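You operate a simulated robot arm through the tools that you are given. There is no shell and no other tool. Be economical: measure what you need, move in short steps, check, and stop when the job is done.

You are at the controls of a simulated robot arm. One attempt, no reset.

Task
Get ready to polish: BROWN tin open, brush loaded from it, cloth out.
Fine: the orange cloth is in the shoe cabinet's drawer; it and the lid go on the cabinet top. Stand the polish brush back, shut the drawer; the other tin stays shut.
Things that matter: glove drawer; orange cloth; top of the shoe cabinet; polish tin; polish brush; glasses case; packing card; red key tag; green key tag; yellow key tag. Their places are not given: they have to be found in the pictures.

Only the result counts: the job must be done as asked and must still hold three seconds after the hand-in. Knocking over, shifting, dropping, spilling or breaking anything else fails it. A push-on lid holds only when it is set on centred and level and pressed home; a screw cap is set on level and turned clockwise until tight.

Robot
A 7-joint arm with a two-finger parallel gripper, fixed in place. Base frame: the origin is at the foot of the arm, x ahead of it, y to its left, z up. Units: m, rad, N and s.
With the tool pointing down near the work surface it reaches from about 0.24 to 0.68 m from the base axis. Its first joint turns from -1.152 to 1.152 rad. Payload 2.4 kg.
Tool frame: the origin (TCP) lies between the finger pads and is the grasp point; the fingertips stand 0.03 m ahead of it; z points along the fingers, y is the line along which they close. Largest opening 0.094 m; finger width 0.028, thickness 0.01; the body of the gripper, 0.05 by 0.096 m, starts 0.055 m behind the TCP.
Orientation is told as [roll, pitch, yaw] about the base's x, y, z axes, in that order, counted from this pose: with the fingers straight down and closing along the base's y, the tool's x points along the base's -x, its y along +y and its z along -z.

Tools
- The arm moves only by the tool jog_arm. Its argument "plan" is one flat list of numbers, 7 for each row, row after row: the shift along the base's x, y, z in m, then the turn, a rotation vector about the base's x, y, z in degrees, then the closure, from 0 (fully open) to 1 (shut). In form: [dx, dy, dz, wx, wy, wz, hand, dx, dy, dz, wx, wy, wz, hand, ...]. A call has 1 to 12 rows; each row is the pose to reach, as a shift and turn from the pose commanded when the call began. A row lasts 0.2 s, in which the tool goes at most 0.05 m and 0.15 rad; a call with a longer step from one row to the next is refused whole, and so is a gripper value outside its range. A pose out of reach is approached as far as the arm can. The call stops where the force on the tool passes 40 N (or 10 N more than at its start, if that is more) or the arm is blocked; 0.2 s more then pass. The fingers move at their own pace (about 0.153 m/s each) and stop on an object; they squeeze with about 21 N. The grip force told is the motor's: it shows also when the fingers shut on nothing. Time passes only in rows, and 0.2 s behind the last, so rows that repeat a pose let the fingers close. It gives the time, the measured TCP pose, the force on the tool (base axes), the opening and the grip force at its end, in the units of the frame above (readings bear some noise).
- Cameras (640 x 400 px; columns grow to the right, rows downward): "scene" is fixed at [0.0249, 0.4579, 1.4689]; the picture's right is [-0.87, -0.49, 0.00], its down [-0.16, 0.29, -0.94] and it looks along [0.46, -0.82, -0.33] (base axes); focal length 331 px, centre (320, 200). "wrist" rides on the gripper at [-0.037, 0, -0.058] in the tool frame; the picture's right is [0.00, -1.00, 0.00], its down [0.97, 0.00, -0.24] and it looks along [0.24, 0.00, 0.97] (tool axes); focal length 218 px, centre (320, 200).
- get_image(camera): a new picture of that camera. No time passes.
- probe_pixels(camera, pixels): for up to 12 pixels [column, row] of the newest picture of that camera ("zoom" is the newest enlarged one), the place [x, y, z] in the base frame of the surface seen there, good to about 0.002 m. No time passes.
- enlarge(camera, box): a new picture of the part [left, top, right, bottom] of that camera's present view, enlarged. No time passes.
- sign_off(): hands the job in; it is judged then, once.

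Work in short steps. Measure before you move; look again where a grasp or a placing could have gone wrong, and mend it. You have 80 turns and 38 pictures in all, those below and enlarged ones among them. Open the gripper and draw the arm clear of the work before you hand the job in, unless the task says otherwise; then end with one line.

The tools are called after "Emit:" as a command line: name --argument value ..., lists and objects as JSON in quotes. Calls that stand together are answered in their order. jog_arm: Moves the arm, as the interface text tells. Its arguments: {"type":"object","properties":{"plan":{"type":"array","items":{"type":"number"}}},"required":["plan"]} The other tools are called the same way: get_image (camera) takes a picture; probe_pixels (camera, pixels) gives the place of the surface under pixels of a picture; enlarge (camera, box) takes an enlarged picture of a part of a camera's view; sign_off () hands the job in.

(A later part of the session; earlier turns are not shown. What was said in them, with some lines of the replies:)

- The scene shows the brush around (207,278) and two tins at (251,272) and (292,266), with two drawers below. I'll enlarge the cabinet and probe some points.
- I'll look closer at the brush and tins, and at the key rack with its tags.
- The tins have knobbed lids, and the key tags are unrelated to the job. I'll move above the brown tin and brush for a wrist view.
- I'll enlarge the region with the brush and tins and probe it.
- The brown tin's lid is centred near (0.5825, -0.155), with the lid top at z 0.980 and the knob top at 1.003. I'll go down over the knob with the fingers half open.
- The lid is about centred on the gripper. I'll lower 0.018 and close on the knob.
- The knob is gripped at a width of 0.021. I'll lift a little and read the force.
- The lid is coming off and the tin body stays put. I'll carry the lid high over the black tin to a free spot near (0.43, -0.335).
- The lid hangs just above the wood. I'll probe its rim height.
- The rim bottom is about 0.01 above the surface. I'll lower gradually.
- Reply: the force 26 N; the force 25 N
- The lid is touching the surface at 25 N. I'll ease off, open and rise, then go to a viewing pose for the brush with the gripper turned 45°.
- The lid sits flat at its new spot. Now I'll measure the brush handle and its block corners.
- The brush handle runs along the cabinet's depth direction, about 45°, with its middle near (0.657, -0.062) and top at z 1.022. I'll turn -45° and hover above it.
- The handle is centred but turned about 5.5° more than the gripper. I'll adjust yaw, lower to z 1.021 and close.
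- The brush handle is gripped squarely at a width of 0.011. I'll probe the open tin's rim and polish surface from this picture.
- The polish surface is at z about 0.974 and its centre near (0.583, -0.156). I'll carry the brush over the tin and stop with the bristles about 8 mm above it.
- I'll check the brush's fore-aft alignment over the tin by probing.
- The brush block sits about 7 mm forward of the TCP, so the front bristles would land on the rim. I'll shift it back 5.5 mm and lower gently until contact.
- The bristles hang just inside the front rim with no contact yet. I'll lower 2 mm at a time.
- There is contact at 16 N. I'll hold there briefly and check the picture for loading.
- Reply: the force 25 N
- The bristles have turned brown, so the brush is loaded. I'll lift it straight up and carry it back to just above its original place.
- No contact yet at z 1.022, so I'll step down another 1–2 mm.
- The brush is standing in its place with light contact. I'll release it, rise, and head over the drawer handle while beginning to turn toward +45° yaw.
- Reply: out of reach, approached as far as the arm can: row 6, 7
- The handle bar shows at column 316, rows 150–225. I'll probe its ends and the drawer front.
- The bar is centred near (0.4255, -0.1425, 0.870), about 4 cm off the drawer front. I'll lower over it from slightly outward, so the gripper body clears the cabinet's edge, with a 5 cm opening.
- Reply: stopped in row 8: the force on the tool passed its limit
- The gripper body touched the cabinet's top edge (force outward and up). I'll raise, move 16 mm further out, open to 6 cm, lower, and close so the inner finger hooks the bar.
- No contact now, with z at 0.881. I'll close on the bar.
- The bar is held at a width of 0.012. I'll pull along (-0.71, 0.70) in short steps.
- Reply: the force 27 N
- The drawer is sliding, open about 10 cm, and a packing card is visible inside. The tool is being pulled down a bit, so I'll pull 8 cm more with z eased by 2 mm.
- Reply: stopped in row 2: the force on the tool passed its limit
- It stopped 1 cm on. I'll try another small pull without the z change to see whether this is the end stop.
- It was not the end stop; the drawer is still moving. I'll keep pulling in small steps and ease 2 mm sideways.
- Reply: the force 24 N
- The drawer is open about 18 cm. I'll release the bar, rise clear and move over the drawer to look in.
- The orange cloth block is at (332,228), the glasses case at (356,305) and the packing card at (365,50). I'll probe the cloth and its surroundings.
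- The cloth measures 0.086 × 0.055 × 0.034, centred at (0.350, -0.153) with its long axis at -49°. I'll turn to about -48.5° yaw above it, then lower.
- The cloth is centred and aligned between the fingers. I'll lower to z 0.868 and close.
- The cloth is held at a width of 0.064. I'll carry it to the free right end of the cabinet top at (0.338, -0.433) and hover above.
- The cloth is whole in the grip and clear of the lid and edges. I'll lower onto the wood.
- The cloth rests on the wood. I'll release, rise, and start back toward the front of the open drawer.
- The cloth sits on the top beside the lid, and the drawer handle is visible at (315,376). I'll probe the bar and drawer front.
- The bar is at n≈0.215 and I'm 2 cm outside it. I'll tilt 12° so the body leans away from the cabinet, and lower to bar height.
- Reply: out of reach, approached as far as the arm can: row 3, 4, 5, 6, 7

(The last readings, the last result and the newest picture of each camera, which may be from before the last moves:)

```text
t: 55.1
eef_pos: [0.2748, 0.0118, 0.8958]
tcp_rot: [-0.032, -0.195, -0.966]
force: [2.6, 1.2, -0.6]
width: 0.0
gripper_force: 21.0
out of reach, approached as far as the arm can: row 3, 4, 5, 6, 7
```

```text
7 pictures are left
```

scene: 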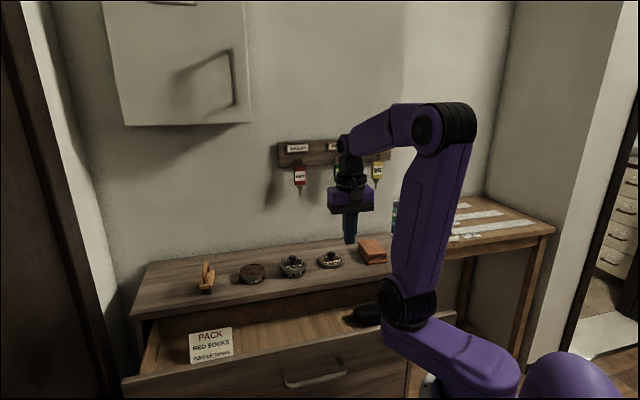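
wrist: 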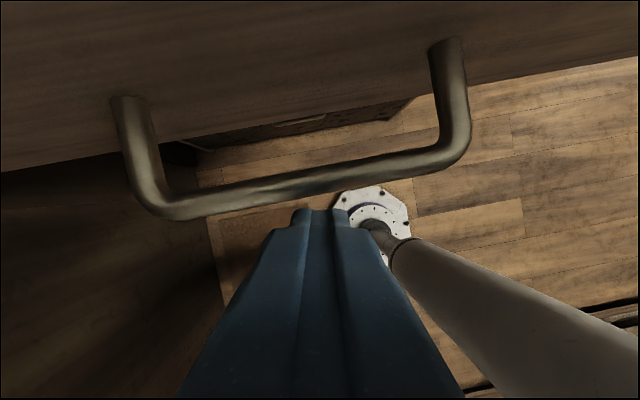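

The tilt puts this near pose out of reach. I'll go up, remove the tilt, then lower straight; I can tilt later further out.

Emit:
jog_arm --plan '[0, 0, 0.04, 0, 0, 0, 1, 0, 0, 0.06, 4.2, 4.25, 0, 1, 0, 0, 0.06, 8.4, 8.5, 0, 1, 0, 0, 0.06, 8.4, 8.5, 0, 1]'

```text
t: 56.1
eef_pos: [0.2842, 0.0106, 0.9561]
tcp_rot: [-0.025, -0.011, -0.801]
force: [0.7, 2.5, -0.2]
width: 0.0
gripper_force: 21.4
out of reach, approached as far as the arm can: row 1, 2
```

I ended 2 cm further in than planned. I'll step back outward and level the tool before lowering.

Emit:
jog_arm --plan '[-0.01, 0.01, 0.02, 0.7, 0.3, 0, 1, -0.018, 0.016, 0.02, 1.4, 0.6, 0, 1, -0.018, 0.016, 0.02, 1.4, 0.6, 0, 1]'

```text
t: 57.0
eef_pos: [0.2688, 0.0314, 0.9756]
tcp_rot: [0.001, 0.023, -0.841]
force: [0.3, 0.7, 0.6]
width: 0.0003
gripper_force: 21.0
```

Now at n≈0.169, which is clear of the bar. I'll lower to z 0.882.

Emit:
jog_arm --plan '[0, -0.002, -0.03, 0, 0, 0, 1, 0, -0.002, -0.06, 0, 0, 0, 1, 0, -0.002, -0.094, 0, 0, 0, 1, 0, -0.002, -0.094, 0, 0, 0, 1]'

```text
t: 58.0
eef_pos: [0.2701, 0.0299, 0.881]
tcp_rot: [-0.002, 0.022, -0.843]
force: [0.8, 0.5, -0.3]
width: 0.0
gripper_force: 21.3
```

In position. I'll push along (0.71, -0.70) with small steps to close the drawer part of the way.

Emit:
jog_arm --plan '[0.009, -0.009, 0, 0, 0, 0, 1, 0.018, -0.018, 0, 0, 0, 0, 1, 0.028, -0.028, 0, 0, 0, 0, 1, 0.038, -0.038, 0, 0, 0, 0, 1, 0.048, -0.048, 0, 0, 0, 0, 1, 0.058, -0.058, 0, 0, 0, 0, 1, 0.068, -0.068, 0, 0, 0, 0, 1, 0.078, -0.078, 0, 0, 0, 0, 1, 0.09, -0.09, 0, 0, 0, 0, 1]'

Emit:
get_image --camera "scene"

```text
t: 60.0
eef_pos: [0.3567, -0.0618, 0.8836]
tcp_rot: [0.001, 0.021, -0.843]
force: [-1.1, 0.4, 0.5]
width: 0.0
gripper_force: 20.5
```

```text
6 pictures are left
```

scene: 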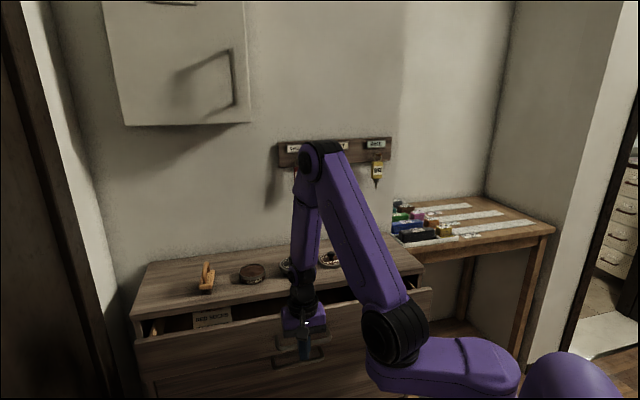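

The drawer is about half closed with negligible force. I'll add the 12° outward lean now and push on.

Emit:
jog_arm --plan '[0, 0, 0, -4.2, -4.25, 0, 1, 0, 0, 0, -8.4, -8.5, 0, 1, 0.009, -0.009, 0, -8.4, -8.5, 0, 1, 0.018, -0.018, 0, -8.4, -8.5, 0, 1, 0.027, -0.027, 0, -8.4, -8.5, 0, 1, 0.036, -0.036, 0, -8.4, -8.5, 0, 1, 0.044, -0.044, 0, -8.4, -8.5, 0, 1]'

```text
t: 61.5
eef_pos: [0.4032, -0.1065, 0.8834]
tcp_rot: [0.011, -0.188, -0.842]
force: [-0.8, 0.5, 0.4]
width: 0.0
gripper_force: 21.0
```

At n≈0.362 the drawer is nearly home. I'll push the last 2 cm in fine steps.

Emit:
jog_arm --plan '[0.003, -0.003, 0, 0, 0, 0, 1, 0.006, -0.006, 0, 0, 0, 0, 1, 0.009, -0.009, 0, 0, 0, 0, 1, 0.012, -0.012, 0, 0, 0, 0, 1, 0.0145, -0.0145, 0, 0, 0, 0, 1, 0.017, -0.017, 0, 0, 0, 0, 1]'

Emit:
get_image --camera "wrist"

```text
t: 63.0
eef_pos: [0.4144, -0.119, 0.8816]
tcp_rot: [0.005, -0.172, -0.836]
force: [-20.1, 27.1, 7.7]
width: 0.0
gripper_force: 20.8
```

```text
5 pictures are left
```

wrist: 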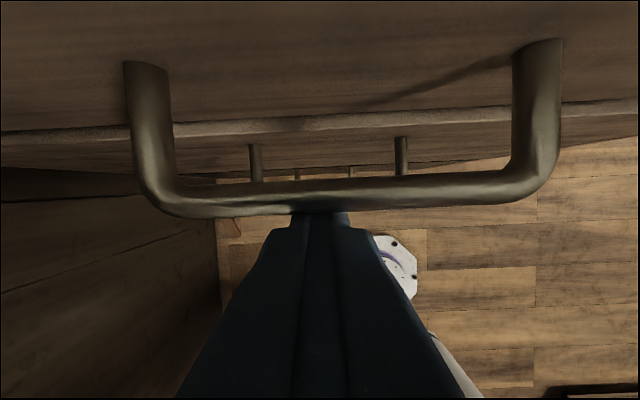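

The push met 34 N at n≈0.378, where the closed position was expected. I'll back off, rise and view the whole scene.

Emit:
jog_arm --plan '[-0.02, 0.02, 0, 0, 0, 0, 1, -0.05, 0.05, 0, 0, 0, 0, 1, -0.055, 0.055, 0.04, 4.2, 4.2, 0, 1, -0.055, 0.055, 0.08, 8.4, 8.5, 0, 1, -0.055, 0.055, 0.125, 8.4, 8.5, 0, 1, -0.055, 0.055, 0.17, 8.4, 8.5, 0, 0.8, -0.055, 0.055, 0.21, 8.4, 8.5, 0, 0.5, -0.055, 0.03, 0.25, 8.4, 8.5, 0, 0.2, -0.06, -0.01, 0.28, 8.4, 8.5, 0, 0, -0.06, -0.05, 0.3, 8.4, 8.5, 0, 0, -0.06, -0.09, 0.32, 8.4, 8.5, 0, 0]'

Emit:
enlarge --camera "scene" --box '[120, 220, 440, 400]'

```text
refused: row 9 steps farther than a row can; nothing moved
```

```text
2.00 times, centred on (280, 310) of scene
```

zoom: 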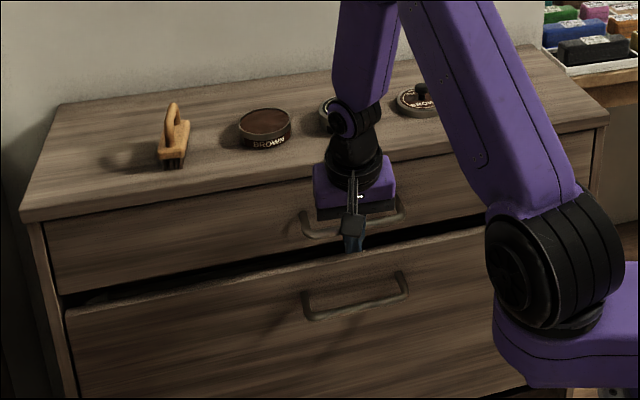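

The last step was refused because it was too long, so nothing moved, and the drawer looks shut. I'll repeat the retreat with shorter steps.

Emit:
jog_arm --plan '[-0.02, 0.02, 0, 0, 0, 0, 1, -0.045, 0.045, 0, 0, 0, 0, 1, -0.05, 0.05, 0.04, 4.2, 4.2, 0, 1, -0.05, 0.05, 0.08, 8.4, 8.5, 0, 1, -0.05, 0.05, 0.12, 8.4, 8.5, 0, 1, -0.05, 0.05, 0.16, 8.4, 8.5, 0, 0.8, -0.05, 0.05, 0.2, 8.4, 8.5, 0, 0.5, -0.05, 0.03, 0.23, 8.4, 8.5, 0, 0.2, -0.05, 0, 0.26, 8.4, 8.5, 0, 0, -0.05, -0.03, 0.29, 8.4, 8.5, 0, 0, -0.05, -0.06, 0.32, 8.4, 8.5, 0, 0]'

Emit:
enlarge --camera "scene" --box '[120, 220, 440, 400]'

Emit:
probe_pixels --camera "zoom" --pixels '[[354, 230], [310, 235], [395, 220], [120, 255], [120, 235], [120, 205]]'

```text
t: 65.3
eef_pos: [0.3687, -0.1819, 1.2022]
tcp_rot: [0.0, 0.023, -0.839]
force: [0.2, -0.8, -0.1]
width: 0.0938
gripper_force: 0.1
```

```text
2.00 times, centred on (280, 310) of scene
```

zoom: 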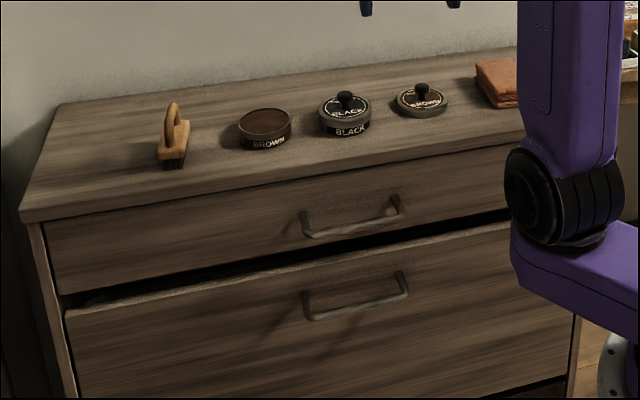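

```text
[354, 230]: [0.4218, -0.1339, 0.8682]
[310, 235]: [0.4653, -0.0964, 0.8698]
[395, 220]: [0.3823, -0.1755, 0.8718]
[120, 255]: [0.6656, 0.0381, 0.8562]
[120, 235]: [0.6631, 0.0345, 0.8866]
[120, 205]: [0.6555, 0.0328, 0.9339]
```

The drawer looks shut. I'll probe the same scene pixels as at the start to compare its position exactly.

Emit:
get_image --camera "scene"

Emit:
probe_pixels --camera "scene" --pixels '[[297, 322], [272, 326], [298, 322], [320, 318], [320, 309], [272, 318]]'

```text
2 pictures are left
```

scene: 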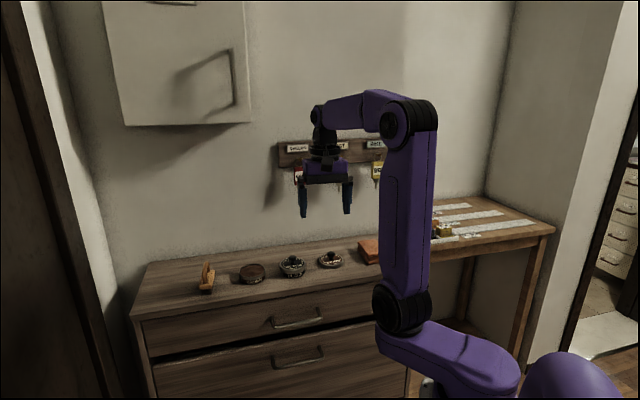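

```text
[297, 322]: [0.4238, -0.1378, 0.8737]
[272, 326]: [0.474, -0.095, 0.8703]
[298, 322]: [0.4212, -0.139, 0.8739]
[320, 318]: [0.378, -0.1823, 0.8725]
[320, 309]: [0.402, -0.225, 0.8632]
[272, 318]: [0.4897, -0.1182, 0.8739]
```

The handle points match the start values to within 2 mm, so the drawer is fully shut. The brush, tins, lid and cloth are in place and the arm is clear with the gripper open, so I'm handing in.

Emit:
sign_off

```text
The job is handed in.
```

The job is handed in: the brown tin is open with its lid on the cabinet top, and the loaded brush stands back in its place. The orange cloth is on the cabinet top, the drawer is shut, and the black tin stayed shut.
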